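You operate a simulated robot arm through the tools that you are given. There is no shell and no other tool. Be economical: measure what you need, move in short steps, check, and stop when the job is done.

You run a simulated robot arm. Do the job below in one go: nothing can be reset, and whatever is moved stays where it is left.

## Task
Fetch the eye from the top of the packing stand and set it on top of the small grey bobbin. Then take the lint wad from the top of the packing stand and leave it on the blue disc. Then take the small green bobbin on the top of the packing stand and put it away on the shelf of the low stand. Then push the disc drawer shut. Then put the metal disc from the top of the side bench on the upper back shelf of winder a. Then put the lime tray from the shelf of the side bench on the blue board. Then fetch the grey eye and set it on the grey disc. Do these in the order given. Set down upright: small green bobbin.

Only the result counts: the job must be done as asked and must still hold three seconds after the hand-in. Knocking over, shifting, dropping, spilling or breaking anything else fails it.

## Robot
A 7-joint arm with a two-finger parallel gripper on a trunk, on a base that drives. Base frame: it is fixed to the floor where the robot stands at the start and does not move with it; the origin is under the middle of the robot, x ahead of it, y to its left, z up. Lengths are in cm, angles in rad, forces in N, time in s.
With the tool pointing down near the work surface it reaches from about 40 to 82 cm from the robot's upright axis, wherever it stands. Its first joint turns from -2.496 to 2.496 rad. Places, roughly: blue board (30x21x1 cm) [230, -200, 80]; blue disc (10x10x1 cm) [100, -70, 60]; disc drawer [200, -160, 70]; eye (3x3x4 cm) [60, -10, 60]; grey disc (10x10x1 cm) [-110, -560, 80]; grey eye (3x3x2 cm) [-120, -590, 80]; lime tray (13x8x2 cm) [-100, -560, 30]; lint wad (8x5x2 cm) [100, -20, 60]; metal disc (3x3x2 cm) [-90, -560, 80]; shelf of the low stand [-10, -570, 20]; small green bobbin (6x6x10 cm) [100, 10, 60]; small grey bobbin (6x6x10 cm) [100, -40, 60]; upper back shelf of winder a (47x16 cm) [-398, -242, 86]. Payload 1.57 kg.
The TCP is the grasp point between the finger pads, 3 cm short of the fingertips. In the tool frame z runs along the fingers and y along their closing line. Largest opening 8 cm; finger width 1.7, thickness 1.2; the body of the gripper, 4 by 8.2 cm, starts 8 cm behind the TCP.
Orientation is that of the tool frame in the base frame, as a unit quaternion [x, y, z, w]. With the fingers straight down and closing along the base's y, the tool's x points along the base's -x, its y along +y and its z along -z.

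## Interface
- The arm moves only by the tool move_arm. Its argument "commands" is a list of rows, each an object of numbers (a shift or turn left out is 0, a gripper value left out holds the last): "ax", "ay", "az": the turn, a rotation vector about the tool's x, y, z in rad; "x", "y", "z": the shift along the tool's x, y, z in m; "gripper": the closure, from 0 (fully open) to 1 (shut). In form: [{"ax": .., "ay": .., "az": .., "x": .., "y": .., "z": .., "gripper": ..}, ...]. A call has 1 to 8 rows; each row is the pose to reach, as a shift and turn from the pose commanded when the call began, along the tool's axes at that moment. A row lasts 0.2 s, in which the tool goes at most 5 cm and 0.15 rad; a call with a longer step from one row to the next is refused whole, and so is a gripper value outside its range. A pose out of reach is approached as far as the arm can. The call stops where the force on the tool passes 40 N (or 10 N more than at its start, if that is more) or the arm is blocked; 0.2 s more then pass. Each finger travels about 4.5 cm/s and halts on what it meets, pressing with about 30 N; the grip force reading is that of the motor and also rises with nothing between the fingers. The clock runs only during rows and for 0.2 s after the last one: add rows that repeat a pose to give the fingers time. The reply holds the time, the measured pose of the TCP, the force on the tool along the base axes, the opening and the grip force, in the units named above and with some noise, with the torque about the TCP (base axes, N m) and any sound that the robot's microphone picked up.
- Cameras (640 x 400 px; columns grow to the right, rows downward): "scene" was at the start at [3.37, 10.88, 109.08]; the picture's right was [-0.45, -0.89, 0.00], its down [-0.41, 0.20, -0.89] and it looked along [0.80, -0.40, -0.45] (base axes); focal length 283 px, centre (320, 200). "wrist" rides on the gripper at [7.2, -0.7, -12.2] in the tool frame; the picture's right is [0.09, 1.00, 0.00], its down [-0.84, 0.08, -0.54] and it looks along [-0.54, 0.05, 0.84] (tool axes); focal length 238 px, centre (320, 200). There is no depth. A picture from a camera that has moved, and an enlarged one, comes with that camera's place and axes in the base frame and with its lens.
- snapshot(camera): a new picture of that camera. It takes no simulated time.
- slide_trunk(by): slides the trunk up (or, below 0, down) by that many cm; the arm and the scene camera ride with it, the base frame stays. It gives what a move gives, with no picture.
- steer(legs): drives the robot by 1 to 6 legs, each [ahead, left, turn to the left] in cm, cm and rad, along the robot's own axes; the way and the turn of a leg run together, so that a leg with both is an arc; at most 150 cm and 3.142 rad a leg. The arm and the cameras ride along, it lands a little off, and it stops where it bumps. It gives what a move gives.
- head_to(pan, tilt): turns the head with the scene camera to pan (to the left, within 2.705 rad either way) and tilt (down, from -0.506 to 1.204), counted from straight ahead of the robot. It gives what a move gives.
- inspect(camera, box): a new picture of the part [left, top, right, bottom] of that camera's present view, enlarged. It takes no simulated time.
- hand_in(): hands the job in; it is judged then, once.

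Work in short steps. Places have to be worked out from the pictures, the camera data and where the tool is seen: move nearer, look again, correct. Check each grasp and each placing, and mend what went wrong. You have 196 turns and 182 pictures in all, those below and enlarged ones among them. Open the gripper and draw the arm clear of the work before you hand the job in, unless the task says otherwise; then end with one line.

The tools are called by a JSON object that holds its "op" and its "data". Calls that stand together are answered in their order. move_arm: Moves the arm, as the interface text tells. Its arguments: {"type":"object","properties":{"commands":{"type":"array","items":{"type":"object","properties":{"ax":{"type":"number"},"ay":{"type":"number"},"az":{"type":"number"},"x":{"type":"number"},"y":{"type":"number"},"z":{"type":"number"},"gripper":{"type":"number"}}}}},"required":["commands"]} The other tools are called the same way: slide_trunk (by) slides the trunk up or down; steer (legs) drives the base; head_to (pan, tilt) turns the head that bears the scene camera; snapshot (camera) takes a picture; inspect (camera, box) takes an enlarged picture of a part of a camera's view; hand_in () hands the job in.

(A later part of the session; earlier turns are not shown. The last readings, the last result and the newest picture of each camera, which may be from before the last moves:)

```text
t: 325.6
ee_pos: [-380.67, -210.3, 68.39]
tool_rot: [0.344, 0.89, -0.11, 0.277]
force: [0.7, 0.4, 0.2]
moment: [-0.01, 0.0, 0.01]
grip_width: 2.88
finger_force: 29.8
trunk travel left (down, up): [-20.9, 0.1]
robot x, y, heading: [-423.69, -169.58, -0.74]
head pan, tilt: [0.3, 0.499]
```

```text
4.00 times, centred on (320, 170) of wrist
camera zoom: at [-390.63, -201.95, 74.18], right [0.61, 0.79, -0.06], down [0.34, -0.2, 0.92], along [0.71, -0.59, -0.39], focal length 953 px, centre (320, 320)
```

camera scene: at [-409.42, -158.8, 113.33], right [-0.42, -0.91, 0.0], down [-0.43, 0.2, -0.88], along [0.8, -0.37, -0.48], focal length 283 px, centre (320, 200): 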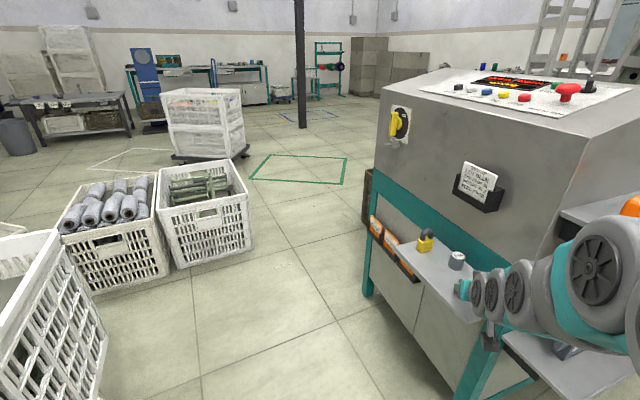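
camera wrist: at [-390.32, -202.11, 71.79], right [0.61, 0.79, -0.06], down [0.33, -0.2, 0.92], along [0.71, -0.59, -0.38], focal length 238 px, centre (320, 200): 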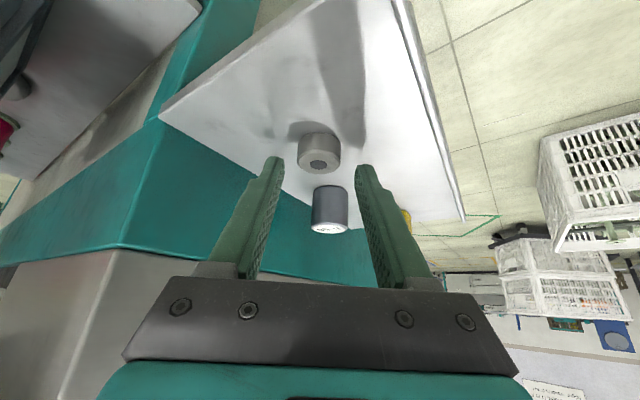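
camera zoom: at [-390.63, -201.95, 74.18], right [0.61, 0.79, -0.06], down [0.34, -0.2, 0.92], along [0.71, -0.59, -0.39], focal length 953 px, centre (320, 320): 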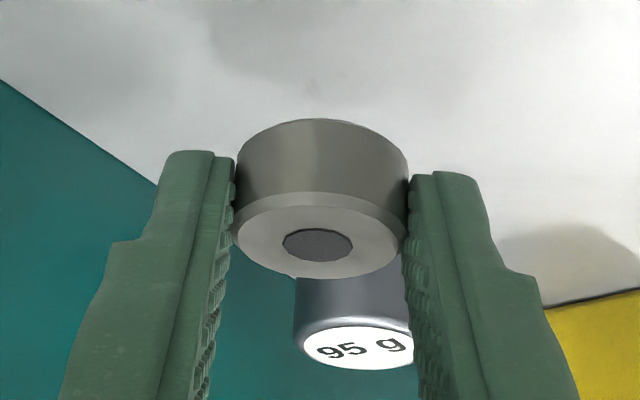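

Held flat. I raise the arm to z≈101, then drive to a spot in the aisle facing the shelf diagonally.

{"op": "move_arm", "data": {"commands": [{"x": -0.015, "z": -0.0397}, {"x": -0.03, "z": -0.0793}, {"x": -0.045, "z": -0.119}, {"x": -0.06, "z": -0.1585}, {"x": -0.075, "z": -0.198}, {"x": -0.09, "z": -0.238}, {"x": -0.105, "z": -0.2775}, {"x": -0.12, "z": -0.317}]}}

{"op": "steer", "data": {"legs": [[0, 0, -0.224]]}}

```text
t: 327.4
ee_pos: [-386.76, -204.63, 101.16]
tool_rot: [0.344, 0.891, -0.108, 0.277]
force: [-0.1, 0.3, -0.1]
moment: [0.0, 0.0, 0.04]
grip_width: 2.87
finger_force: 29.6
trunk travel left (down, up): [-20.9, 0.1]
robot x, y, heading: [-424.38, -169.86, -0.732]
head pan, tilt: [0.3, 0.499]
```

```text
t: 328.6
ee_pos: [-395.39, -211.92, 101.26]
tool_rot: [0.443, 0.846, -0.139, 0.262]
force: [-0.4, 0.1, -0.8]
moment: [-0.02, 0.0, 0.03]
grip_width: 2.84
finger_force: 29.7
trunk travel left (down, up): [-20.9, 0.1]
robot x, y, heading: [-424.31, -169.2, -0.961]
head pan, tilt: [0.3, 0.499]
```

Drive diagonally into place.

{"op": "steer", "data": {"legs": [[22.3, -20.5, 0]]}}

{"op": "snapshot", "data": {"camera": "wrist"}}

{"op": "head_to", "data": {"pan": 0.1, "tilt": 0.7}}

{"op": "snapshot", "data": {"camera": "scene"}}

```text
t: 330.7
ee_pos: [-399.24, -241.73, 101.16]
tool_rot: [0.438, 0.848, -0.138, 0.263]
force: [0.6, -0.2, -0.3]
moment: [-0.02, -0.02, 0.02]
grip_width: 2.83
finger_force: 30.1
trunk travel left (down, up): [-20.9, 0.1]
robot x, y, heading: [-428.54, -199.5, -0.954]
head pan, tilt: [0.3, 0.499]
```

```text
42 pictures are left
camera wrist: at [-407.21, -231.61, 107.05], right [0.77, 0.64, -0.06], down [0.29, -0.26, 0.92], along [0.57, -0.72, -0.39], focal length 238 px, centre (320, 200)
```

wrist: 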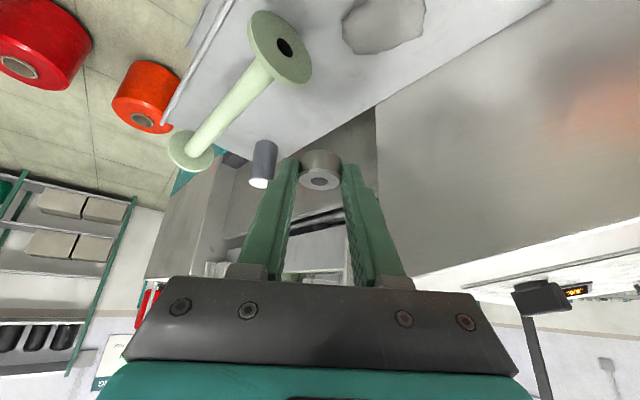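

```text
t: 331.4
ee_pos: [-399.28, -241.79, 101.09]
tool_rot: [0.438, 0.848, -0.138, 0.263]
force: [-0.2, 0.1, -1.5]
moment: [-0.02, -0.02, -0.01]
grip_width: 2.86
finger_force: 29.9
trunk travel left (down, up): [-20.9, 0.1]
robot x, y, heading: [-428.14, -199.67, -0.954]
head pan, tilt: [0.099, 0.7]
```

```text
41 pictures are left
camera scene: at [-413.27, -193.03, 111.56], right [-0.75, -0.66, 0.0], down [-0.42, 0.49, -0.77], along [0.5, -0.58, -0.64], focal length 283 px, centre (320, 200)
```

scene: 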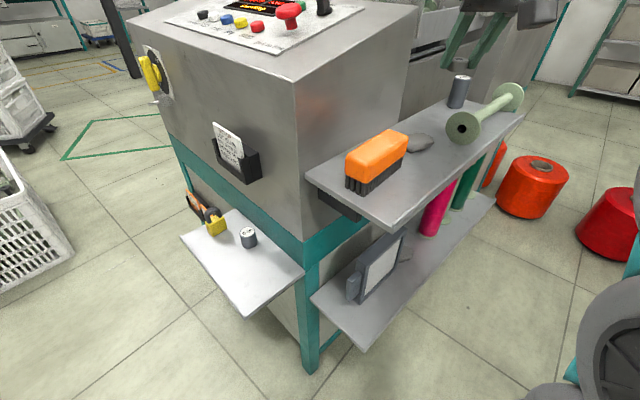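

Free zone ≈(-393.5,-250.5) between pad, bobbin and cylinder. I lower to z≈96 while advancing over it, then look.

{"op": "move_arm", "data": {"commands": [{"x": 0.0087, "z": 0.0304}, {"x": 0.0041, "y": -0.002, "z": 0.059}, {"x": -0.0248, "y": -0.004, "z": 0.0788}, {"x": -0.0483, "y": -0.004, "z": 0.0949}, {"x": -0.0483, "y": -0.004, "z": 0.0949}]}}

{"op": "snapshot", "data": {"camera": "wrist"}}

{"op": "inspect", "data": {"camera": "scene", "box": [370, 40, 530, 190]}}

```text
t: 332.6
ee_pos: [-394.35, -249.75, 96.01]
tool_rot: [0.439, 0.848, -0.138, 0.264]
force: [-0.3, 0.2, 0.3]
moment: [-0.01, -0.03, 0.01]
grip_width: 2.86
finger_force: 30.0
trunk travel left (down, up): [-20.9, 0.1]
robot x, y, heading: [-428.65, -199.5, -0.954]
head pan, tilt: [0.099, 0.7]
```

```text
40 pictures are left
camera wrist: at [-402.33, -239.53, 101.89], right [0.77, 0.64, -0.06], down [0.29, -0.26, 0.92], along [0.57, -0.72, -0.39], focal length 238 px, centre (320, 200)
```

wrist: 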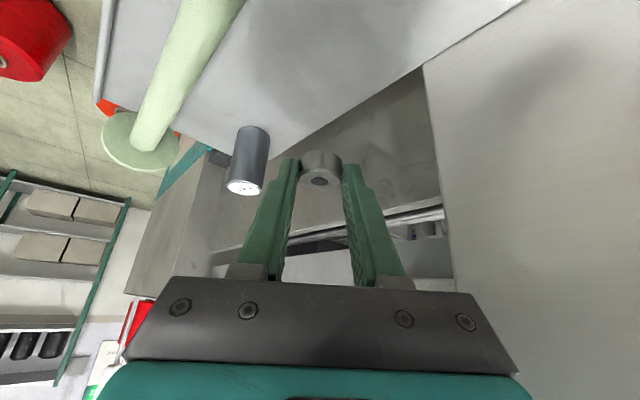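

```text
2.67 times, centred on (450, 115) of scene
camera zoom: at [-413.27, -193.04, 111.56], right [-0.75, -0.66, 0.0], down [-0.42, 0.49, -0.76], along [0.5, -0.58, -0.64], focal length 756 px, centre (-27, 427)
```

zoom: 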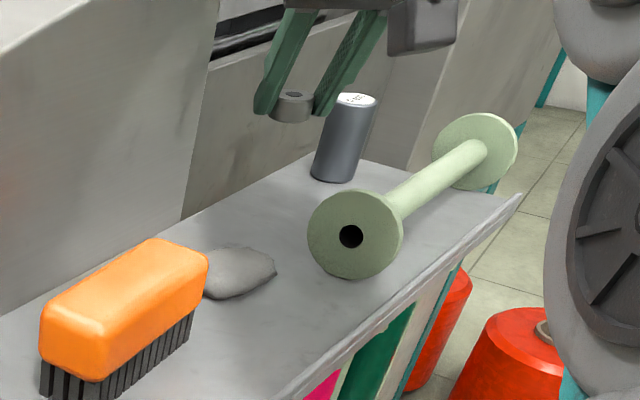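

The landing point is clear on the shelf. I shift 0.8 cm away from the wall and lower, slowing at the end.

{"op": "move_arm", "data": {"commands": [{"x": 0.0113, "y": -0.008, "z": 0.0165}, {"x": 0.0254, "y": -0.008, "z": 0.0371}, {"x": 0.0339, "y": -0.008, "z": 0.0495}, {"x": 0.0367, "y": -0.008, "z": 0.0536}, {"x": 0.0367, "y": -0.008, "z": 0.0536}]}}

{"op": "snapshot", "data": {"camera": "wrist"}}

```text
t: 333.8
ee_pos: [-394.72, -250.1, 89.6]
tool_rot: [0.438, 0.848, -0.138, 0.264]
force: [0.0, 0.1, -1.1]
moment: [0.02, 0.03, -0.01]
grip_width: 2.86
finger_force: 30.6
trunk travel left (down, up): [-20.9, 0.1]
robot x, y, heading: [-428.41, -199.54, -0.952]
head pan, tilt: [0.099, 0.7]
```

```text
38 pictures are left
camera wrist: at [-402.78, -239.95, 95.46], right [0.77, 0.64, -0.06], down [0.29, -0.26, 0.92], along [0.57, -0.72, -0.39], focal length 238 px, centre (320, 200)
```

wrist: 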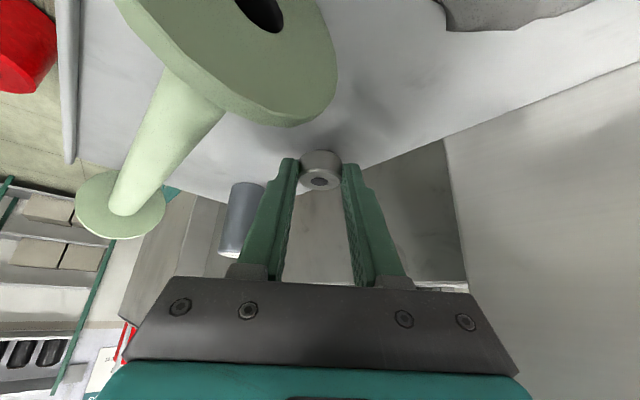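

Just above the shelf. Lower gently to contact.

{"op": "move_arm", "data": {"commands": [{"x": 0.0014, "z": 0.0021}, {"x": 0.0023, "z": 0.0033}, {"x": 0.0031, "z": 0.0045}, {"x": 0.0037, "z": 0.0054}, {"x": 0.0037, "z": 0.0054}]}}

{"op": "inspect", "data": {"camera": "wrist", "box": [250, 110, 390, 210]}}

```text
t: 335.0
ee_pos: [-394.84, -250.0, 89.01]
tool_rot: [0.439, 0.848, -0.138, 0.263]
force: [0.1, -0.6, 0.2]
moment: [-0.06, 0.01, 0.02]
grip_width: 2.86
finger_force: 29.7
trunk travel left (down, up): [-20.9, 0.1]
robot x, y, heading: [-428.41, -199.74, -0.956]
head pan, tilt: [0.099, 0.7]
```

```text
4.00 times, centred on (320, 160) of wrist
camera zoom: at [-402.79, -239.99, 94.81], right [0.77, 0.64, -0.06], down [0.29, -0.26, 0.92], along [0.57, -0.72, -0.39], focal length 953 px, centre (320, 360)
```

zoom: 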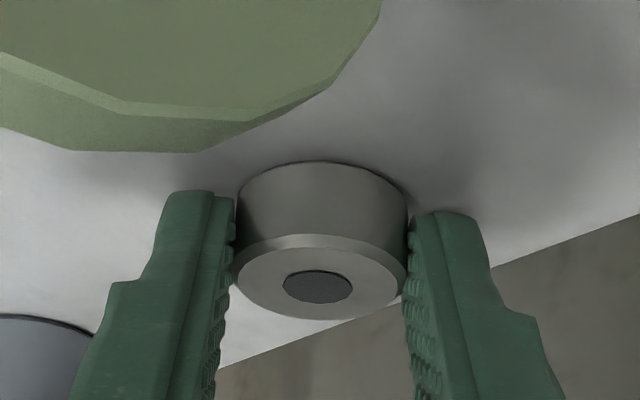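

Very near. A few more millimetres.

{"op": "move_arm", "data": {"commands": [{"x": 0.0011, "z": 0.0017}, {"x": 0.0017, "z": 0.0025}, {"x": 0.0023, "z": 0.0033}, {"x": 0.0028, "z": 0.0041}]}}

```text
t: 336.2
ee_pos: [-394.86, -250.18, 88.84]
tool_rot: [0.438, 0.847, -0.141, 0.268]
force: [-1.3, 1.1, 13.0]
moment: [0.04, -0.25, 0.0]
grip_width: 2.84
finger_force: 29.9
trunk travel left (down, up): [-20.9, 0.1]
robot x, y, heading: [-428.33, -199.41, -0.958]
head pan, tilt: [0.099, 0.7]
stopped in row 4: the force on the tool passed its limit at 41 N (the readings are from after the stop); the commanded pose is now the measured one
```

Resting on the shelf. Open slightly and withdraw along the tool axis.

{"op": "move_arm", "data": {"commands": [{"z": -0.001, "gripper": 0.48}, {"z": -0.001, "gripper": 0.48}, {"z": -0.001, "gripper": 0.48}, {"z": -0.03}, {"z": -0.07}, {"z": -0.11}, {"z": -0.14}]}}

{"op": "inspect", "data": {"camera": "scene", "box": [370, 40, 530, 190]}}

```text
t: 337.8
ee_pos: [-399.3, -243.69, 100.42]
tool_rot: [0.438, 0.847, -0.139, 0.267]
force: [0.2, 0.1, 0.0]
moment: [0.01, -0.02, 0.03]
grip_width: 4.18
finger_force: 0.1
trunk travel left (down, up): [-20.9, 0.1]
robot x, y, heading: [-428.18, -199.28, -0.951]
head pan, tilt: [0.099, 0.7]
```

```text
2.67 times, centred on (450, 115) of scene
camera zoom: at [-413.26, -193.04, 111.56], right [-0.75, -0.66, 0.0], down [-0.42, 0.49, -0.76], along [0.5, -0.58, -0.64], focal length 756 px, centre (-27, 427)
```

zoom: 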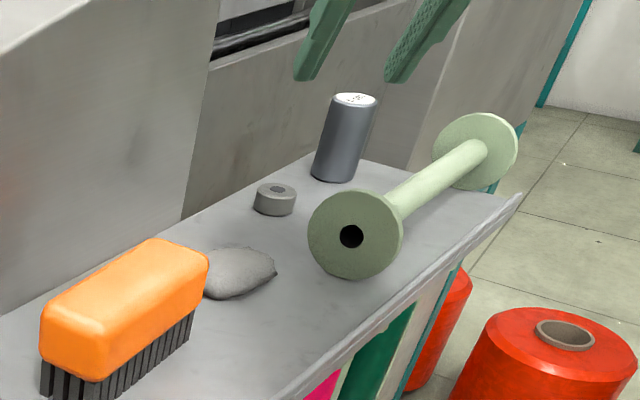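

The metal disc stands on the upper back shelf. I back out the way I came: reverse diagonal, turn to face −x.

{"op": "steer", "data": {"legs": [[-22.3, 20.5, 0], [0, 0, -2.19]]}}

{"op": "move_arm", "data": {"commands": [{"y": -0.045, "gripper": 1.0}, {"y": -0.09}, {"y": -0.135}, {"y": -0.18}, {"y": -0.225}, {"y": -0.25}]}}

```text
t: 345.1
ee_pos: [-477.98, -166.71, 100.46]
tool_rot: [0.954, -0.002, -0.301, -0.002]
force: [0.5, 0.6, 0.2]
moment: [0.0, 0.02, 0.0]
grip_width: 4.17
finger_force: 0.1
trunk travel left (down, up): [-20.9, 0.1]
robot x, y, heading: [-424.65, -168.75, 3.134]
head pan, tilt: [0.099, 0.7]
```

```text
t: 346.5
ee_pos: [-477.6, -141.79, 100.4]
tool_rot: [0.954, -0.001, -0.3, -0.003]
force: [0.4, 0.7, 0.0]
moment: [0.0, 0.01, 0.0]
grip_width: 0.01
finger_force: 20.8
trunk travel left (down, up): [-20.9, 0.1]
robot x, y, heading: [-425.23, -169.14, 3.137]
head pan, tilt: [0.099, 0.7]
```

Reverse east to x≈-292.

{"op": "steer", "data": {"legs": [[-133, 0, 0.004]]}}

```text
t: 353.2
ee_pos: [-342.85, -142.43, 100.42]
tool_rot: [0.954, -0.007, -0.301, -0.004]
force: [0.3, 0.1, 0.0]
moment: [-0.01, 0.0, 0.01]
grip_width: 0.0
finger_force: 21.3
trunk travel left (down, up): [-20.9, 0.1]
robot x, y, heading: [-290.46, -170.4, 3.128]
head pan, tilt: [0.099, 0.7]
```

Align to x≈-292, strafe south 49, and reverse out to x≈-163; then south.

{"op": "steer", "data": {"legs": [[1.5, 0, 0.013], [0, 48.5, 0], [-128, 0, 0]]}}

{"op": "steer", "data": {"legs": [[0, 150, 0], [0, 75, 0], [0, 0, 1.571], [0, 60, 0]]}}

{"op": "head_to", "data": {"pan": 0.0, "tilt": 0.55}}

{"op": "snapshot", "data": {"camera": "scene"}}

```text
t: 362.5
ee_pos: [-216.88, -191.82, 100.35]
tool_rot: [0.954, 0.0, -0.3, -0.002]
force: [-0.4, 0.4, -0.3]
moment: [-0.01, -0.01, -0.01]
grip_width: 0.0
finger_force: 21.2
trunk travel left (down, up): [-20.9, 0.1]
robot x, y, heading: [-164.3, -218.68, -3.139]
head pan, tilt: [0.099, 0.7]
```

```text
t: 380.4
ee_pos: [-127.61, -496.38, 100.4]
tool_rot: [0.674, 0.675, -0.213, 0.212]
force: [0.6, 0.3, 0.5]
moment: [0.0, -0.02, 0.01]
grip_width: 0.0
finger_force: 21.4
trunk travel left (down, up): [-20.9, 0.1]
robot x, y, heading: [-100.71, -443.72, -1.569]
head pan, tilt: [0.099, 0.7]
```

```text
t: 381.1
ee_pos: [-127.48, -496.34, 100.49]
tool_rot: [0.673, 0.675, -0.214, 0.212]
force: [-0.1, 0.3, 0.4]
moment: [-0.02, 0.0, -0.01]
grip_width: 0.01
finger_force: 21.0
trunk travel left (down, up): [-20.9, 0.1]
robot x, y, heading: [-100.72, -443.57, -1.565]
head pan, tilt: [0.0, 0.55]
```

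```text
35 pictures are left
camera scene: at [-85.62, -447.53, 112.87], right [-1.0, 0.0, 0.0], down [0.0, 0.52, -0.85], along [0.0, -0.85, -0.52], focal length 283 px, centre (320, 200)
```

scene: 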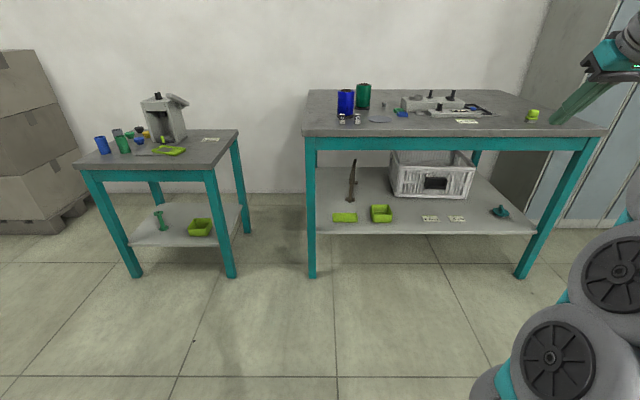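

Lime tray is the flat one at ≈(-97.5,-566.5) on the shelf (z≈28), long axis along x. I'll grip its right end wall with a 50° lean. First lower trunk and arm, centre it.

{"op": "slide_trunk", "data": {"by": -12}}

{"op": "move_arm", "data": {"commands": [{"x": 0.02, "y": 0.034, "z": 0.0287}, {"x": 0.04, "y": 0.068, "z": 0.0574}, {"x": 0.06, "y": 0.102, "z": 0.0861}, {"x": 0.08, "y": 0.136, "z": 0.1148}, {"x": 0.1, "y": 0.17, "z": 0.1435}, {"x": 0.12, "y": 0.204, "z": 0.1722}, {"x": 0.14, "y": 0.238, "z": 0.2009}, {"x": 0.16, "y": 0.268, "z": 0.2296}]}}

{"op": "move_arm", "data": {"commands": [{"x": 0.0105, "z": 0.0425, "ay": -0.06}, {"x": 0.021, "z": 0.085, "ay": -0.12}, {"x": 0.0315, "z": 0.1275, "ay": -0.19}, {"x": 0.042, "z": 0.165, "ay": -0.25}, {"x": 0.051, "z": 0.206, "ay": -0.25, "gripper": 0.4}, {"x": 0.051, "z": 0.206, "ay": -0.25, "gripper": 0.4}]}}

{"op": "steer", "data": {"legs": [[25, -3, -0.005]]}}

{"op": "snapshot", "data": {"camera": "wrist"}}

```text
t: 382.6
ee_pos: [-127.49, -496.37, 88.43]
tool_rot: [0.674, 0.675, -0.214, 0.212]
force: [-0.4, 0.0, -0.5]
moment: [-0.01, 0.0, 0.0]
grip_width: 0.0
finger_force: 21.3
trunk travel left (down, up): [-8.9, 12.1]
robot x, y, heading: [-100.68, -443.82, -1.574]
head pan, tilt: [0.0, 0.55]
```

```text
t: 384.4
ee_pos: [-100.97, -496.53, 60.12]
tool_rot: [0.675, 0.674, -0.213, 0.211]
force: [0.3, -0.9, -0.2]
moment: [-0.04, 0.03, 0.0]
grip_width: 0.0
finger_force: 21.5
trunk travel left (down, up): [-8.9, 12.1]
robot x, y, heading: [-100.69, -443.4, -1.571]
head pan, tilt: [0.0, 0.55]
```

```text
t: 385.9
ee_pos: [-100.96, -504.17, 40.25]
tool_rot: [0.641, 0.643, -0.296, 0.295]
force: [0.1, -0.2, 0.5]
moment: [-0.05, 0.01, -0.01]
grip_width: 4.78
finger_force: 0.2
trunk travel left (down, up): [-8.9, 12.1]
robot x, y, heading: [-100.86, -443.48, -1.567]
head pan, tilt: [0.0, 0.55]
```

```text
t: 387.7
ee_pos: [-103.94, -529.58, 40.29]
tool_rot: [0.642, 0.643, -0.297, 0.294]
force: [-0.4, 0.1, -0.4]
moment: [0.03, 0.05, -0.01]
grip_width: 4.78
finger_force: 0.0
trunk travel left (down, up): [-8.9, 12.1]
robot x, y, heading: [-103.82, -468.7, -1.572]
head pan, tilt: [0.0, 0.55]
```

```text
34 pictures are left
camera wrist: at [-104.59, -515.59, 42.75], right [1.0, 0.06, -0.07], down [0.08, -0.13, 0.99], along [0.05, -0.99, -0.14], focal length 238 px, centre (320, 200)
```

wrist: 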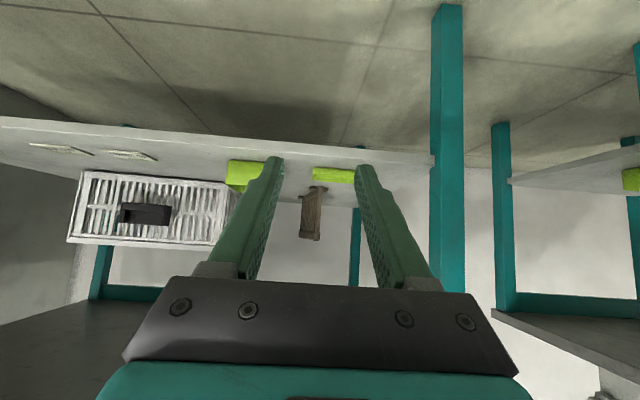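

Tray's right end is near x≈-104. I drive 22 cm nearer and look again.

{"op": "steer", "data": {"legs": [[22, 0, 0]]}}

{"op": "snapshot", "data": {"camera": "wrist"}}

```text
t: 389.4
ee_pos: [-103.91, -551.81, 40.42]
tool_rot: [0.642, 0.643, -0.297, 0.294]
force: [-0.5, 0.3, -0.9]
moment: [0.04, 0.01, 0.01]
grip_width: 4.81
finger_force: 0.1
trunk travel left (down, up): [-8.9, 12.1]
robot x, y, heading: [-103.98, -491.31, -1.57]
head pan, tilt: [0.0, 0.55]
```

```text
33 pictures are left
camera wrist: at [-104.5, -537.78, 42.76], right [1.0, 0.06, -0.07], down [0.08, -0.13, 0.99], along [0.05, -0.99, -0.14], focal length 238 px, centre (320, 200)
```

wrist: 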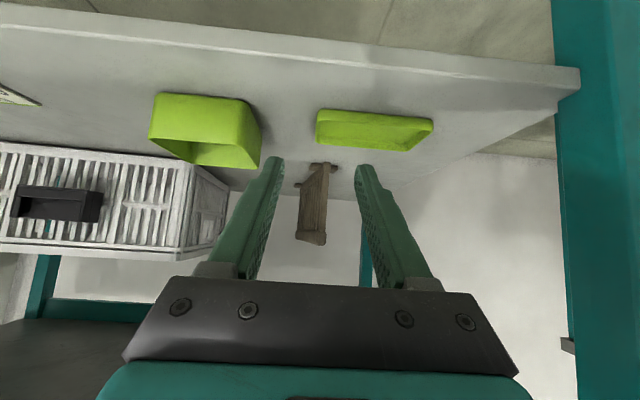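

Zoom on the tray.

{"op": "inspect", "data": {"camera": "wrist", "box": [290, 90, 450, 170]}}

```text
4.00 times, centred on (370, 130) of wrist
camera zoom: at [-104.5, -537.78, 42.76], right [1.0, 0.06, -0.07], down [0.08, -0.13, 0.99], along [0.05, -0.99, -0.14], focal length 953 px, centre (120, 480)
```

zoom: 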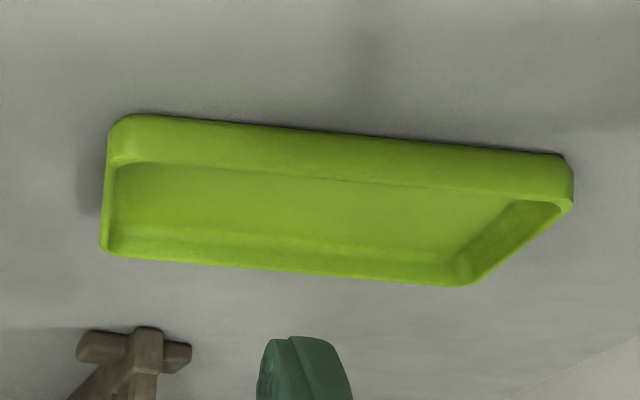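

Tray end wall at x≈-104, y −563…−569, top z≈30.5. I move over the wall, one finger inside and one outside, to z≈33.

{"op": "move_arm", "data": {"commands": [{"x": -0.0163, "z": 0.019}, {"x": -0.0326, "z": 0.0379}, {"x": -0.0489, "z": 0.0569}, {"x": -0.0652, "z": 0.0758}, {"x": -0.0815, "z": 0.0948}, {"x": -0.0551, "z": 0.1175}, {"x": -0.0254, "z": 0.143}, {"x": -0.0254, "z": 0.143}]}}

{"op": "snapshot", "data": {"camera": "wrist"}}

```text
t: 391.2
ee_pos: [-103.94, -564.4, 33.09]
tool_rot: [0.642, 0.643, -0.297, 0.294]
force: [0.6, -0.6, 2.5]
moment: [-0.04, -0.05, -0.03]
grip_width: 4.82
finger_force: 0.1
trunk travel left (down, up): [-8.9, 12.1]
robot x, y, heading: [-103.43, -491.05, -1.567]
head pan, tilt: [0.0, 0.55]
```

```text
31 pictures are left
camera wrist: at [-104.63, -550.31, 35.37], right [1.0, 0.06, -0.07], down [0.08, -0.13, 0.99], along [0.05, -0.99, -0.14], focal length 238 px, centre (320, 200)
```

wrist: 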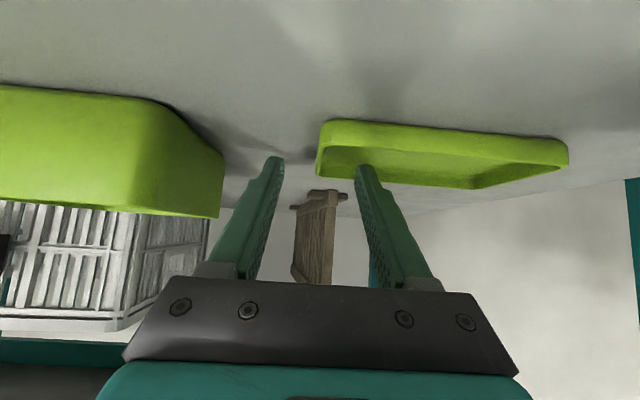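

Fingers straddle the end wall. Lower ~0.9 cm in small steps.

{"op": "move_arm", "data": {"commands": [{"x": 0.003, "z": 0.0026}, {"x": 0.0053, "z": 0.0046}, {"x": 0.0068, "z": 0.0059}, {"x": 0.0068, "z": 0.0059}]}}

{"op": "inspect", "data": {"camera": "wrist", "box": [240, 110, 400, 210]}}

```text
t: 391.8
ee_pos: [-103.87, -564.58, 33.04]
tool_rot: [0.64, 0.641, -0.3, 0.3]
force: [-0.6, 1.5, 16.2]
moment: [-0.27, -0.41, 0.08]
grip_width: 4.79
finger_force: 0.1
trunk travel left (down, up): [-8.9, 12.1]
robot x, y, heading: [-103.59, -491.25, -1.568]
head pan, tilt: [0.0, 0.55]
stopped in row 2: the force on the tool passed its limit at 45 N (the readings are from after the stop); the commanded pose is now the measured one
```

```text
4.00 times, centred on (320, 160) of wrist
camera zoom: at [-104.6, -550.57, 35.14], right [1.0, 0.06, -0.07], down [0.08, -0.12, 0.99], along [0.05, -0.99, -0.12], focal length 953 px, centre (320, 360)
```

zoom: 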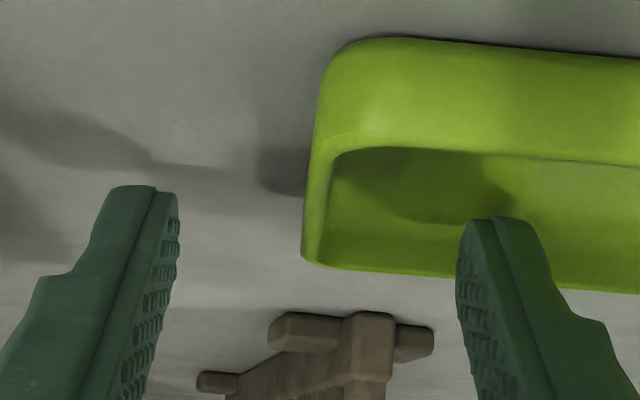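

The inner finger touches the tray floor; that's the right depth. Raise 2 mm and close.

{"op": "move_arm", "data": {"commands": [{"x": -0.0015, "z": -0.0013, "ay": 0.01}, {"x": -0.0015, "z": -0.0013, "ay": 0.01, "gripper": 1.0}, {"x": -0.0015, "z": -0.0013, "ay": 0.01, "gripper": 1.0}, {"x": -0.0015, "z": -0.0013, "ay": 0.01, "gripper": 1.0}, {"x": -0.0015, "z": -0.0013, "ay": 0.01, "gripper": 1.0}, {"x": -0.0015, "z": -0.0013, "ay": 0.01, "gripper": 1.0}]}}

{"op": "inspect", "data": {"camera": "wrist", "box": [240, 110, 400, 210]}}

```text
t: 393.2
ee_pos: [-103.96, -564.48, 33.05]
tool_rot: [0.643, 0.642, -0.297, 0.294]
force: [-6.7, 1.0, 18.6]
moment: [-0.13, 0.12, -0.06]
grip_width: 0.22
finger_force: 24.6
trunk travel left (down, up): [-8.9, 12.1]
robot x, y, heading: [-103.68, -490.82, -1.571]
head pan, tilt: [0.0, 0.55]
```

```text
4.00 times, centred on (320, 160) of wrist
camera zoom: at [-104.63, -550.52, 35.36], right [1.0, 0.06, -0.07], down [0.08, -0.13, 0.99], along [0.05, -0.99, -0.14], focal length 953 px, centre (320, 360)
```

zoom: 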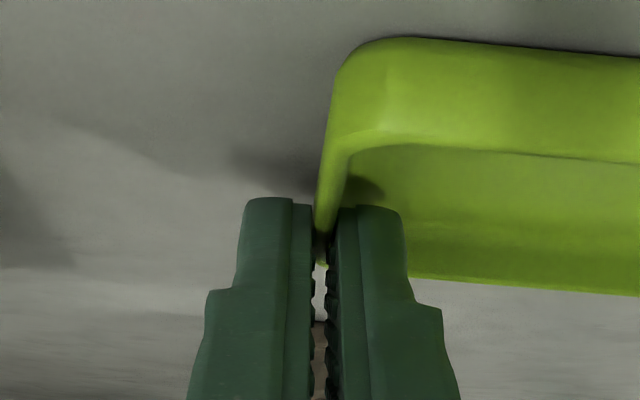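

Wall gripped (0.22 cm). Lift 3 cm and check it hangs level.

{"op": "move_arm", "data": {"commands": [{"x": -0.0038, "z": -0.0033}, {"x": -0.0114, "z": -0.0098}, {"x": -0.0227, "z": -0.0196}, {"x": -0.0227, "z": -0.0196}]}}

{"op": "snapshot", "data": {"camera": "wrist"}}

```text
t: 394.2
ee_pos: [-103.94, -564.28, 35.77]
tool_rot: [0.644, 0.642, -0.296, 0.292]
force: [0.5, 0.0, -1.7]
moment: [-0.01, 0.09, 0.01]
grip_width: 0.25
finger_force: 23.8
trunk travel left (down, up): [-8.9, 12.1]
robot x, y, heading: [-103.63, -491.14, -1.571]
head pan, tilt: [0.0, 0.55]
```

```text
28 pictures are left
camera wrist: at [-104.59, -550.38, 38.22], right [1.0, 0.06, -0.07], down [0.08, -0.14, 0.99], along [0.05, -0.99, -0.14], focal length 238 px, centre (320, 200)
```

wrist: 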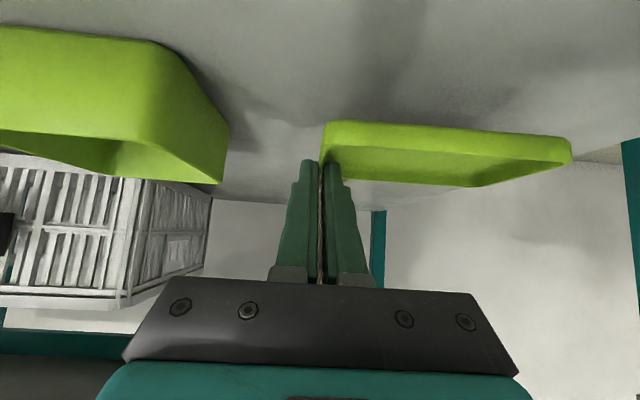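

Held level. Lift a little more and back out from the shelf, then raise trunk and arm.

{"op": "move_arm", "data": {"commands": [{"x": -0.015, "z": -0.013}, {"x": -0.03, "z": -0.026}]}}

{"op": "steer", "data": {"legs": [[-50, 0, 0]]}}

{"op": "slide_trunk", "data": {"by": 12}}

{"op": "move_arm", "data": {"commands": [{"x": -0.02, "z": -0.035}, {"x": -0.045, "z": -0.07}, {"x": -0.07, "z": -0.105}, {"x": -0.1, "z": -0.135}, {"x": -0.13, "z": -0.165}, {"x": -0.16, "z": -0.195}, {"x": -0.19, "z": -0.225}, {"x": -0.22, "z": -0.255}]}}

{"op": "snapshot", "data": {"camera": "wrist"}}

```text
t: 394.8
ee_pos: [-103.95, -564.34, 39.85]
tool_rot: [0.643, 0.642, -0.296, 0.293]
force: [0.5, -0.2, -2.4]
moment: [0.02, 0.12, -0.03]
grip_width: 0.25
finger_force: 23.9
trunk travel left (down, up): [-8.9, 12.1]
robot x, y, heading: [-103.82, -491.22, -1.566]
head pan, tilt: [0.0, 0.55]
```

```text
t: 397.8
ee_pos: [-104.09, -514.19, 39.87]
tool_rot: [0.645, 0.641, -0.296, 0.292]
force: [0.4, -0.9, -1.0]
moment: [-0.02, 0.14, -0.06]
grip_width: 0.25
finger_force: 23.7
trunk travel left (down, up): [-8.9, 12.1]
robot x, y, heading: [-103.73, -441.0, -1.572]
head pan, tilt: [0.0, 0.55]
```

```text
t: 399.2
ee_pos: [-104.16, -514.1, 51.77]
tool_rot: [0.644, 0.641, -0.298, 0.293]
force: [0.8, 0.0, -1.3]
moment: [0.0, 0.09, 0.03]
grip_width: 0.26
finger_force: 23.7
trunk travel left (down, up): [-20.9, 0.1]
robot x, y, heading: [-103.75, -440.72, -1.571]
head pan, tilt: [0.0, 0.55]
```

```text
t: 401.1
ee_pos: [-103.94, -508.76, 85.14]
tool_rot: [0.644, 0.641, -0.297, 0.293]
force: [0.6, -0.1, -1.9]
moment: [-0.04, 0.17, 0.01]
grip_width: 0.23
finger_force: 24.8
trunk travel left (down, up): [-20.9, 0.1]
robot x, y, heading: [-103.4, -440.59, -1.574]
head pan, tilt: [0.0, 0.55]
```

```text
27 pictures are left
camera wrist: at [-104.55, -494.83, 87.55], right [1.0, 0.06, -0.07], down [0.08, -0.14, 0.99], along [0.04, -0.99, -0.14], focal length 238 px, centre (320, 200)
```

wrist: 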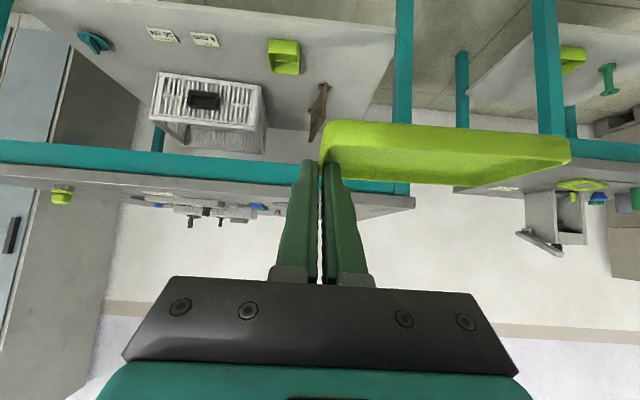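

Tray secure. Drive to the bench with the blue board along the known path.

{"op": "steer", "data": {"legs": [[0, 0, 1.573], [150, 0, 0], [38, 0, 0], [0, 136, 0], [30, 0, 0]]}}

{"op": "move_arm", "data": {"commands": [{"x": -0.03, "z": -0.026}, {"x": -0.06, "z": -0.052}, {"x": -0.075, "z": -0.065}]}}

{"op": "head_to", "data": {"pan": 0.3, "tilt": 0.5}}

{"op": "snapshot", "data": {"camera": "scene"}}

```text
t: 422.2
ee_pos: [183.77, -311.36, 85.15]
tool_rot: [0.006, 0.909, -0.005, 0.417]
force: [-0.4, -0.2, -1.5]
moment: [-0.12, 0.01, -0.01]
grip_width: 0.23
finger_force: 23.7
trunk travel left (down, up): [-20.9, 0.1]
robot x, y, heading: [115.64, -310.6, -0.012]
head pan, tilt: [0.0, 0.55]
```

```text
t: 423.0
ee_pos: [183.73, -311.21, 95.03]
tool_rot: [0.006, 0.909, -0.005, 0.416]
force: [-0.2, -0.6, -2.2]
moment: [-0.11, -0.01, 0.01]
grip_width: 0.24
finger_force: 24.1
trunk travel left (down, up): [-20.9, 0.1]
robot x, y, heading: [116.2, -310.14, -0.013]
head pan, tilt: [0.0, 0.55]
```

```text
t: 423.8
ee_pos: [183.69, -311.27, 94.91]
tool_rot: [0.006, 0.909, -0.005, 0.416]
force: [-0.4, 0.0, -1.2]
moment: [-0.07, -0.02, 0.02]
grip_width: 0.24
finger_force: 24.0
trunk travel left (down, up): [-20.9, 0.1]
robot x, y, heading: [115.78, -310.2, -0.009]
head pan, tilt: [0.3, 0.499]
```

```text
26 pictures are left
camera scene: at [119.8, -292.71, 113.33], right [0.28, -0.96, 0.0], down [-0.46, -0.14, -0.88], along [0.84, 0.25, -0.48], focal length 283 px, centre (320, 200)
```

scene: 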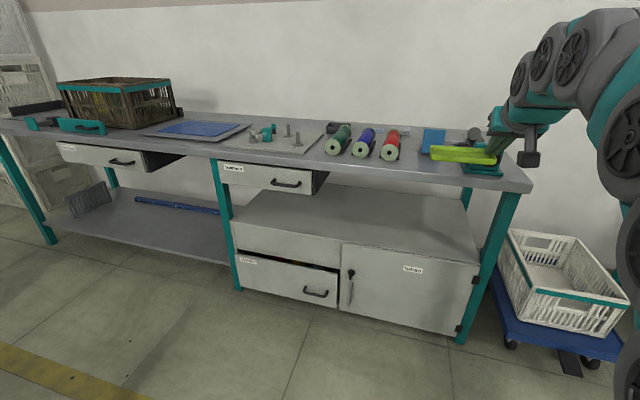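

Strafe left 100 cm to line up with the blue board, then look.

{"op": "steer", "data": {"legs": [[0, 100, 0.009]]}}

{"op": "head_to", "data": {"pan": 0.0, "tilt": 0.5}}

{"op": "snapshot", "data": {"camera": "scene"}}

```text
t: 428.0
ee_pos: [184.6, -224.94, 94.98]
tool_rot: [0.005, 0.909, -0.004, 0.416]
force: [0.7, 0.1, -2.4]
moment: [-0.11, 0.04, 0.03]
grip_width: 0.26
finger_force: 24.1
trunk travel left (down, up): [-20.9, 0.1]
robot x, y, heading: [116.77, -224.44, -0.009]
head pan, tilt: [0.3, 0.499]
stopped in leg 1: the robot was blocked; the commanded pose is now the measured one
```

```text
t: 428.8
ee_pos: [184.58, -224.93, 95.0]
tool_rot: [0.004, 0.909, -0.004, 0.417]
force: [-0.3, 0.0, -1.4]
moment: [-0.06, 0.02, -0.04]
grip_width: 0.23
finger_force: 23.1
trunk travel left (down, up): [-20.9, 0.1]
robot x, y, heading: [116.77, -224.03, -0.001]
head pan, tilt: [0.0, 0.499]
```

```text
25 pictures are left
camera scene: at [120.99, -209.28, 113.33], right [-0.01, -1.0, 0.0], down [-0.48, 0.0, -0.88], along [0.88, -0.01, -0.48], focal length 283 px, centre (320, 200)
```

scene: 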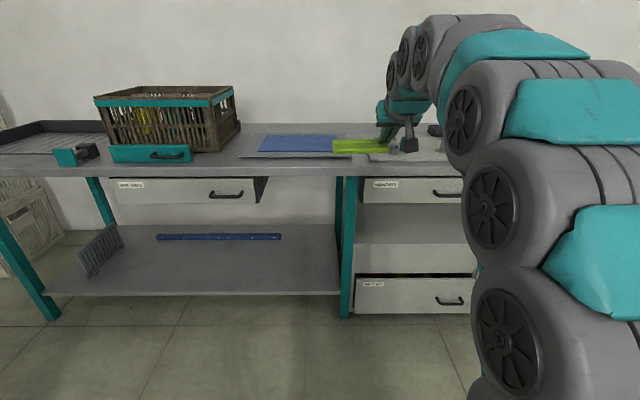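

I bumped the trolley side (too far back). I ease off right 4 cm, move ahead, then left again clear of it.

{"op": "steer", "data": {"legs": [[0, -4, 0], [18, 0, 0], [0, 17, 0]]}}

{"op": "head_to", "data": {"pan": 2.3, "tilt": 0.7}}

{"op": "snapshot", "data": {"camera": "scene"}}

```text
t: 431.9
ee_pos: [202.85, -211.68, 95.08]
tool_rot: [0.005, 0.909, -0.004, 0.417]
force: [-0.6, 0.0, -1.4]
moment: [-0.09, 0.0, 0.0]
grip_width: 0.25
finger_force: 23.8
trunk travel left (down, up): [-20.9, 0.1]
robot x, y, heading: [134.87, -211.12, -0.014]
head pan, tilt: [0.0, 0.499]
```

```text
t: 434.0
ee_pos: [202.76, -211.52, 94.97]
tool_rot: [0.005, 0.91, -0.004, 0.415]
force: [0.4, -0.5, -1.8]
moment: [-0.1, -0.01, -0.01]
grip_width: 0.25
finger_force: 24.1
trunk travel left (down, up): [-20.9, 0.1]
robot x, y, heading: [134.4, -210.94, -0.007]
head pan, tilt: [2.3, 0.7]
```

```text
24 pictures are left
camera scene: at [124.43, -189.58, 111.56], right [0.75, 0.66, 0.0], down [0.43, -0.48, -0.77], along [-0.51, 0.57, -0.64], focal length 283 px, centre (320, 200)
```

scene: 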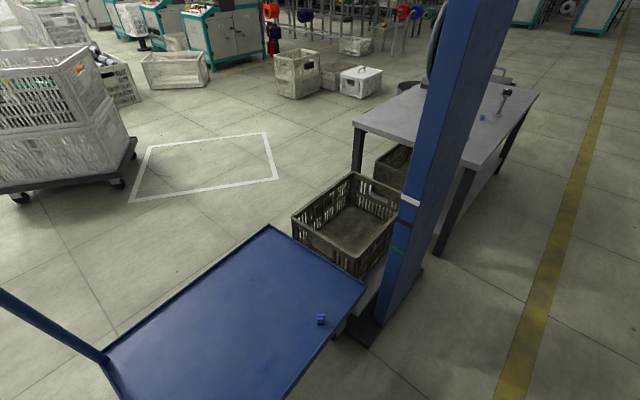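

Trolley looks in place with its peg standing. I drive ahead 25 cm over the board and look with both cameras.

{"op": "steer", "data": {"legs": [[25, 0, 0.007]]}}

{"op": "snapshot", "data": {"camera": "wrist"}}

{"op": "head_to", "data": {"pan": -0.1, "tilt": 0.6}}

{"op": "snapshot", "data": {"camera": "scene"}}

```text
t: 435.8
ee_pos: [227.82, -211.21, 94.9]
tool_rot: [0.0, 0.91, -0.001, 0.415]
force: [-0.4, -0.1, -1.8]
moment: [-0.06, -0.02, 0.0]
grip_width: 0.21
finger_force: 23.4
trunk travel left (down, up): [-20.9, 0.1]
robot x, y, heading: [159.66, -210.86, 0.0]
head pan, tilt: [2.3, 0.7]
```

```text
23 pictures are left
camera wrist: at [213.82, -211.76, 97.37], right [-0.06, 1.0, -0.07], down [0.14, 0.08, 0.99], along [0.99, 0.05, -0.14], focal length 238 px, centre (320, 200)
```

wrist: 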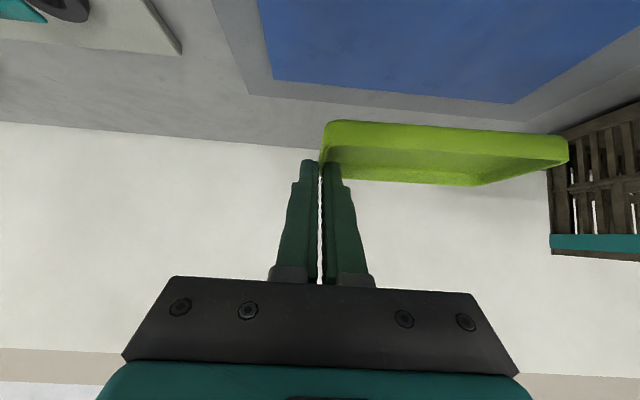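

```text
t: 438.0
ee_pos: [227.66, -211.05, 94.99]
tool_rot: [0.0, 0.91, -0.002, 0.415]
force: [-0.3, 1.3, -0.6]
moment: [-0.04, -0.02, -0.01]
grip_width: 0.22
finger_force: 23.5
trunk travel left (down, up): [-20.9, 0.1]
robot x, y, heading: [159.67, -211.16, 0.002]
head pan, tilt: [-0.099, 0.6]
```

```text
22 pictures are left
camera scene: at [163.71, -196.94, 112.42], right [-0.1, -1.0, 0.0], down [-0.56, 0.06, -0.82], along [0.82, -0.08, -0.57], focal length 283 px, centre (320, 200)
```

scene: 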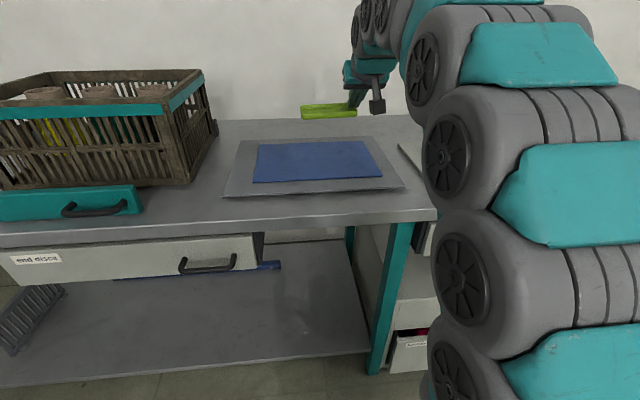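

Board spans x 217–237.5, y −217…−187. I shift the tray's centre over it and lower to z≈88.

{"op": "move_arm", "data": {"commands": [{"x": 0.0144, "y": 0.025, "z": -0.0166}, {"x": 0.04, "y": 0.025, "z": 0.0055}, {"x": 0.0673, "y": 0.025, "z": 0.0293}, {"x": 0.0673, "y": 0.025, "z": 0.0293}]}}

{"op": "snapshot", "data": {"camera": "wrist"}}

```text
t: 439.0
ee_pos: [225.53, -208.72, 88.02]
tool_rot: [0.002, 0.909, -0.002, 0.416]
force: [0.3, -0.3, -0.7]
moment: [-0.14, -0.03, -0.01]
grip_width: 0.29
finger_force: 24.2
trunk travel left (down, up): [-20.9, 0.1]
robot x, y, heading: [159.7, -210.64, 0.002]
head pan, tilt: [-0.099, 0.6]
```

```text
21 pictures are left
camera wrist: at [211.49, -209.27, 90.47], right [-0.06, 1.0, -0.07], down [0.14, 0.08, 0.99], along [0.99, 0.05, -0.14], focal length 238 px, centre (320, 200)
```

wrist: 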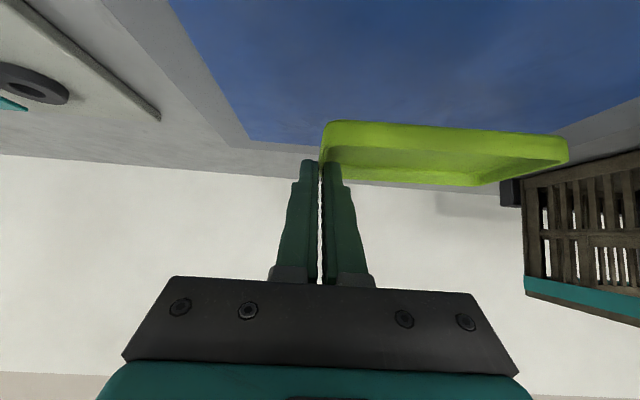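

Over the board. Lower in decreasing steps to contact.

{"op": "move_arm", "data": {"commands": [{"x": 0.0091, "z": 0.0079}, {"x": 0.0166, "z": 0.0144}, {"x": 0.0189, "z": 0.0164}, {"x": 0.0211, "z": 0.0183}, {"x": 0.0234, "z": 0.0203}, {"x": 0.0257, "z": 0.0223}, {"x": 0.028, "z": 0.0243}, {"x": 0.0302, "z": 0.0262}]}}

{"op": "snapshot", "data": {"camera": "wrist"}}

```text
t: 440.8
ee_pos: [225.61, -208.75, 84.0]
tool_rot: [0.0, 0.909, -0.001, 0.417]
force: [-0.4, -0.2, -1.7]
moment: [-0.11, 0.01, 0.0]
grip_width: 0.25
finger_force: 23.8
trunk travel left (down, up): [-20.9, 0.1]
robot x, y, heading: [159.65, -211.45, -0.0]
head pan, tilt: [-0.099, 0.6]
```

```text
20 pictures are left
camera wrist: at [211.68, -209.28, 86.41], right [-0.06, 1.0, -0.07], down [0.14, 0.08, 0.99], along [0.99, 0.05, -0.14], focal length 238 px, centre (320, 200)
```

wrist: 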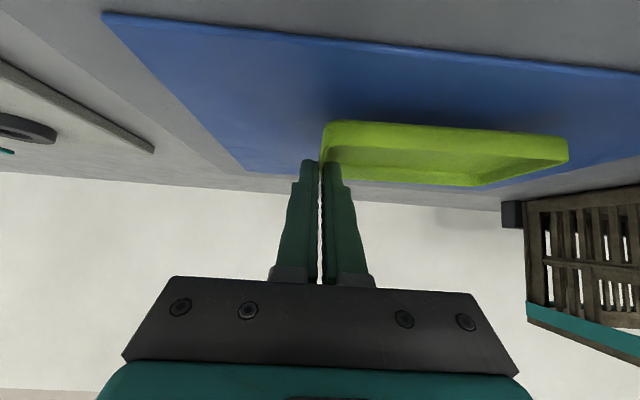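

Not yet touching; continue in small steps.

{"op": "move_arm", "data": {"commands": [{"x": 0.0023, "z": 0.002}, {"x": 0.0045, "z": 0.0039}, {"x": 0.0068, "z": 0.0059}, {"x": 0.0091, "z": 0.0079}, {"x": 0.0113, "z": 0.0098}, {"x": 0.0136, "z": 0.0118}]}}

{"op": "snapshot", "data": {"camera": "wrist"}}

```text
t: 442.2
ee_pos: [225.49, -208.6, 82.62]
tool_rot: [0.002, 0.908, -0.003, 0.419]
force: [-2.3, -5.7, 27.0]
moment: [-0.06, -0.09, -0.01]
grip_width: 0.24
finger_force: 23.7
trunk travel left (down, up): [-20.9, 0.1]
robot x, y, heading: [159.47, -211.11, -0.004]
head pan, tilt: [-0.099, 0.6]
```

```text
19 pictures are left
camera wrist: at [211.55, -209.27, 84.98], right [-0.06, 1.0, -0.07], down [0.13, 0.08, 0.99], along [0.99, 0.05, -0.13], focal length 238 px, centre (320, 200)
```

wrist: 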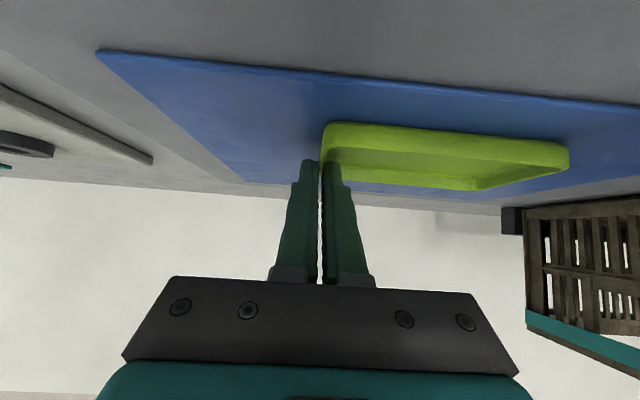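

Contact. Ease 2 mm, open modestly, and lift straight up.

{"op": "move_arm", "data": {"commands": [{"x": -0.002, "z": -0.0017}, {"x": -0.002, "z": -0.0017, "gripper": 0.75}, {"x": -0.002, "z": -0.0017, "gripper": 0.75}, {"x": -0.0246, "z": -0.0213}, {"x": -0.055, "z": -0.0477}, {"x": -0.085, "z": -0.0737}]}}

{"op": "snapshot", "data": {"camera": "wrist"}}

```text
t: 443.6
ee_pos: [225.52, -208.88, 93.42]
tool_rot: [0.0, 0.909, -0.001, 0.417]
force: [0.0, -0.4, 0.1]
moment: [0.02, -0.03, 0.03]
grip_width: 1.98
finger_force: 0.0
trunk travel left (down, up): [-20.9, 0.1]
robot x, y, heading: [159.69, -210.75, 0.004]
head pan, tilt: [-0.099, 0.6]
```

```text
18 pictures are left
camera wrist: at [211.58, -209.4, 95.82], right [-0.06, 1.0, -0.07], down [0.14, 0.08, 0.99], along [0.99, 0.05, -0.14], focal length 238 px, centre (320, 200)
```

wrist: 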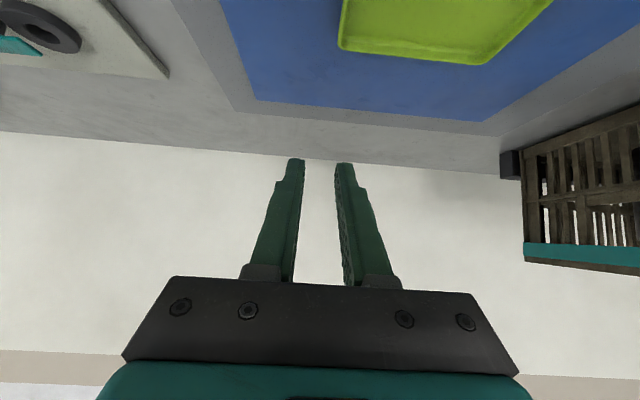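

Tray lies on the blue board. Now back to the side bench for the grey eye.

{"op": "steer", "data": {"legs": [[-25, 0, 0], [0, -97, 0], [-48, 0, 0], [0, -133, 0], [0, 0, -1.575], [0, -150, 0]]}}

{"op": "steer", "data": {"legs": [[0, -45, 0]]}}

{"op": "head_to", "data": {"pan": -0.1, "tilt": 0.4}}

{"op": "inspect", "data": {"camera": "scene", "box": [250, 100, 490, 250]}}

```text
t: 469.3
ee_pos: [-51.32, -509.38, 93.31]
tool_rot: [0.626, 0.659, -0.288, 0.301]
force: [-0.3, 0.6, 0.1]
moment: [-0.02, 0.0, 0.02]
grip_width: 1.98
finger_force: 0.1
trunk travel left (down, up): [-20.9, 0.1]
robot x, y, heading: [-56.97, -443.73, -1.517]
head pan, tilt: [-0.099, 0.6]
```

```text
t: 472.1
ee_pos: [-97.09, -511.8, 93.35]
tool_rot: [0.627, 0.658, -0.288, 0.3]
force: [-0.1, 0.5, 1.0]
moment: [0.01, 0.03, 0.01]
grip_width: 2.0
finger_force: 0.0
trunk travel left (down, up): [-20.9, 0.1]
robot x, y, heading: [-102.92, -446.06, -1.517]
head pan, tilt: [-0.099, 0.6]
```

```text
t: 472.8
ee_pos: [-97.11, -511.84, 93.36]
tool_rot: [0.627, 0.658, -0.289, 0.301]
force: [-0.7, -0.9, -1.6]
moment: [0.01, 0.01, -0.02]
grip_width: 1.99
finger_force: 0.1
trunk travel left (down, up): [-20.9, 0.1]
robot x, y, heading: [-102.83, -445.94, -1.518]
head pan, tilt: [-0.099, 0.4]
```

```text
2.67 times, centred on (370, 175) of scene
camera zoom: at [-88.13, -449.72, 114.24], right [-1.0, 0.05, 0.0], down [0.02, 0.39, -0.92], along [-0.04, -0.92, -0.39], focal length 756 px, centre (187, 267)
```

zoom: 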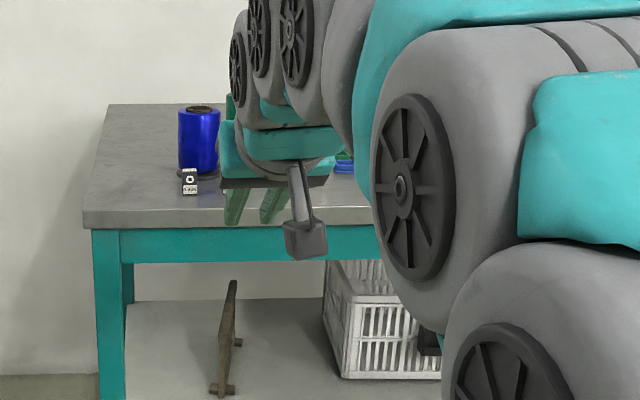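

The arm hides the view; I approach above the bench (z 93) to look with the wrist camera.

{"op": "steer", "data": {"legs": [[0, 0, -0.053], [0, -17, 0], [50, 0, 0]]}}

{"op": "snapshot", "data": {"camera": "wrist"}}

```text
t: 477.2
ee_pos: [-117.96, -561.46, 93.35]
tool_rot: [0.644, 0.642, -0.297, 0.292]
force: [-0.8, 0.2, 0.4]
moment: [0.02, 0.01, -0.01]
grip_width: 2.01
finger_force: 0.0
trunk travel left (down, up): [-20.9, 0.1]
robot x, y, heading: [-119.88, -495.73, -1.574]
head pan, tilt: [-0.099, 0.4]
```

```text
16 pictures are left
camera wrist: at [-118.5, -547.52, 95.78], right [1.0, 0.06, -0.07], down [0.08, -0.14, 0.99], along [0.05, -0.99, -0.14], focal length 238 px, centre (320, 200)
```

wrist: 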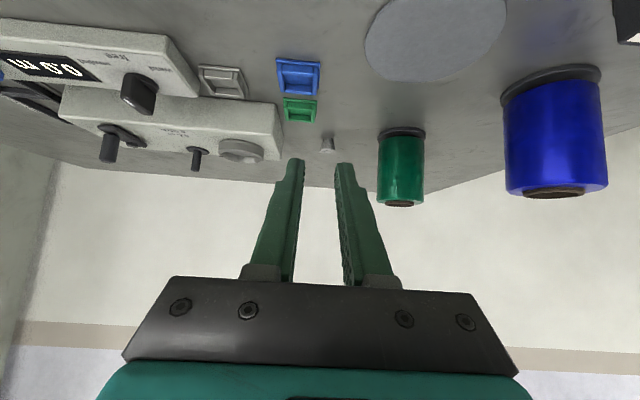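

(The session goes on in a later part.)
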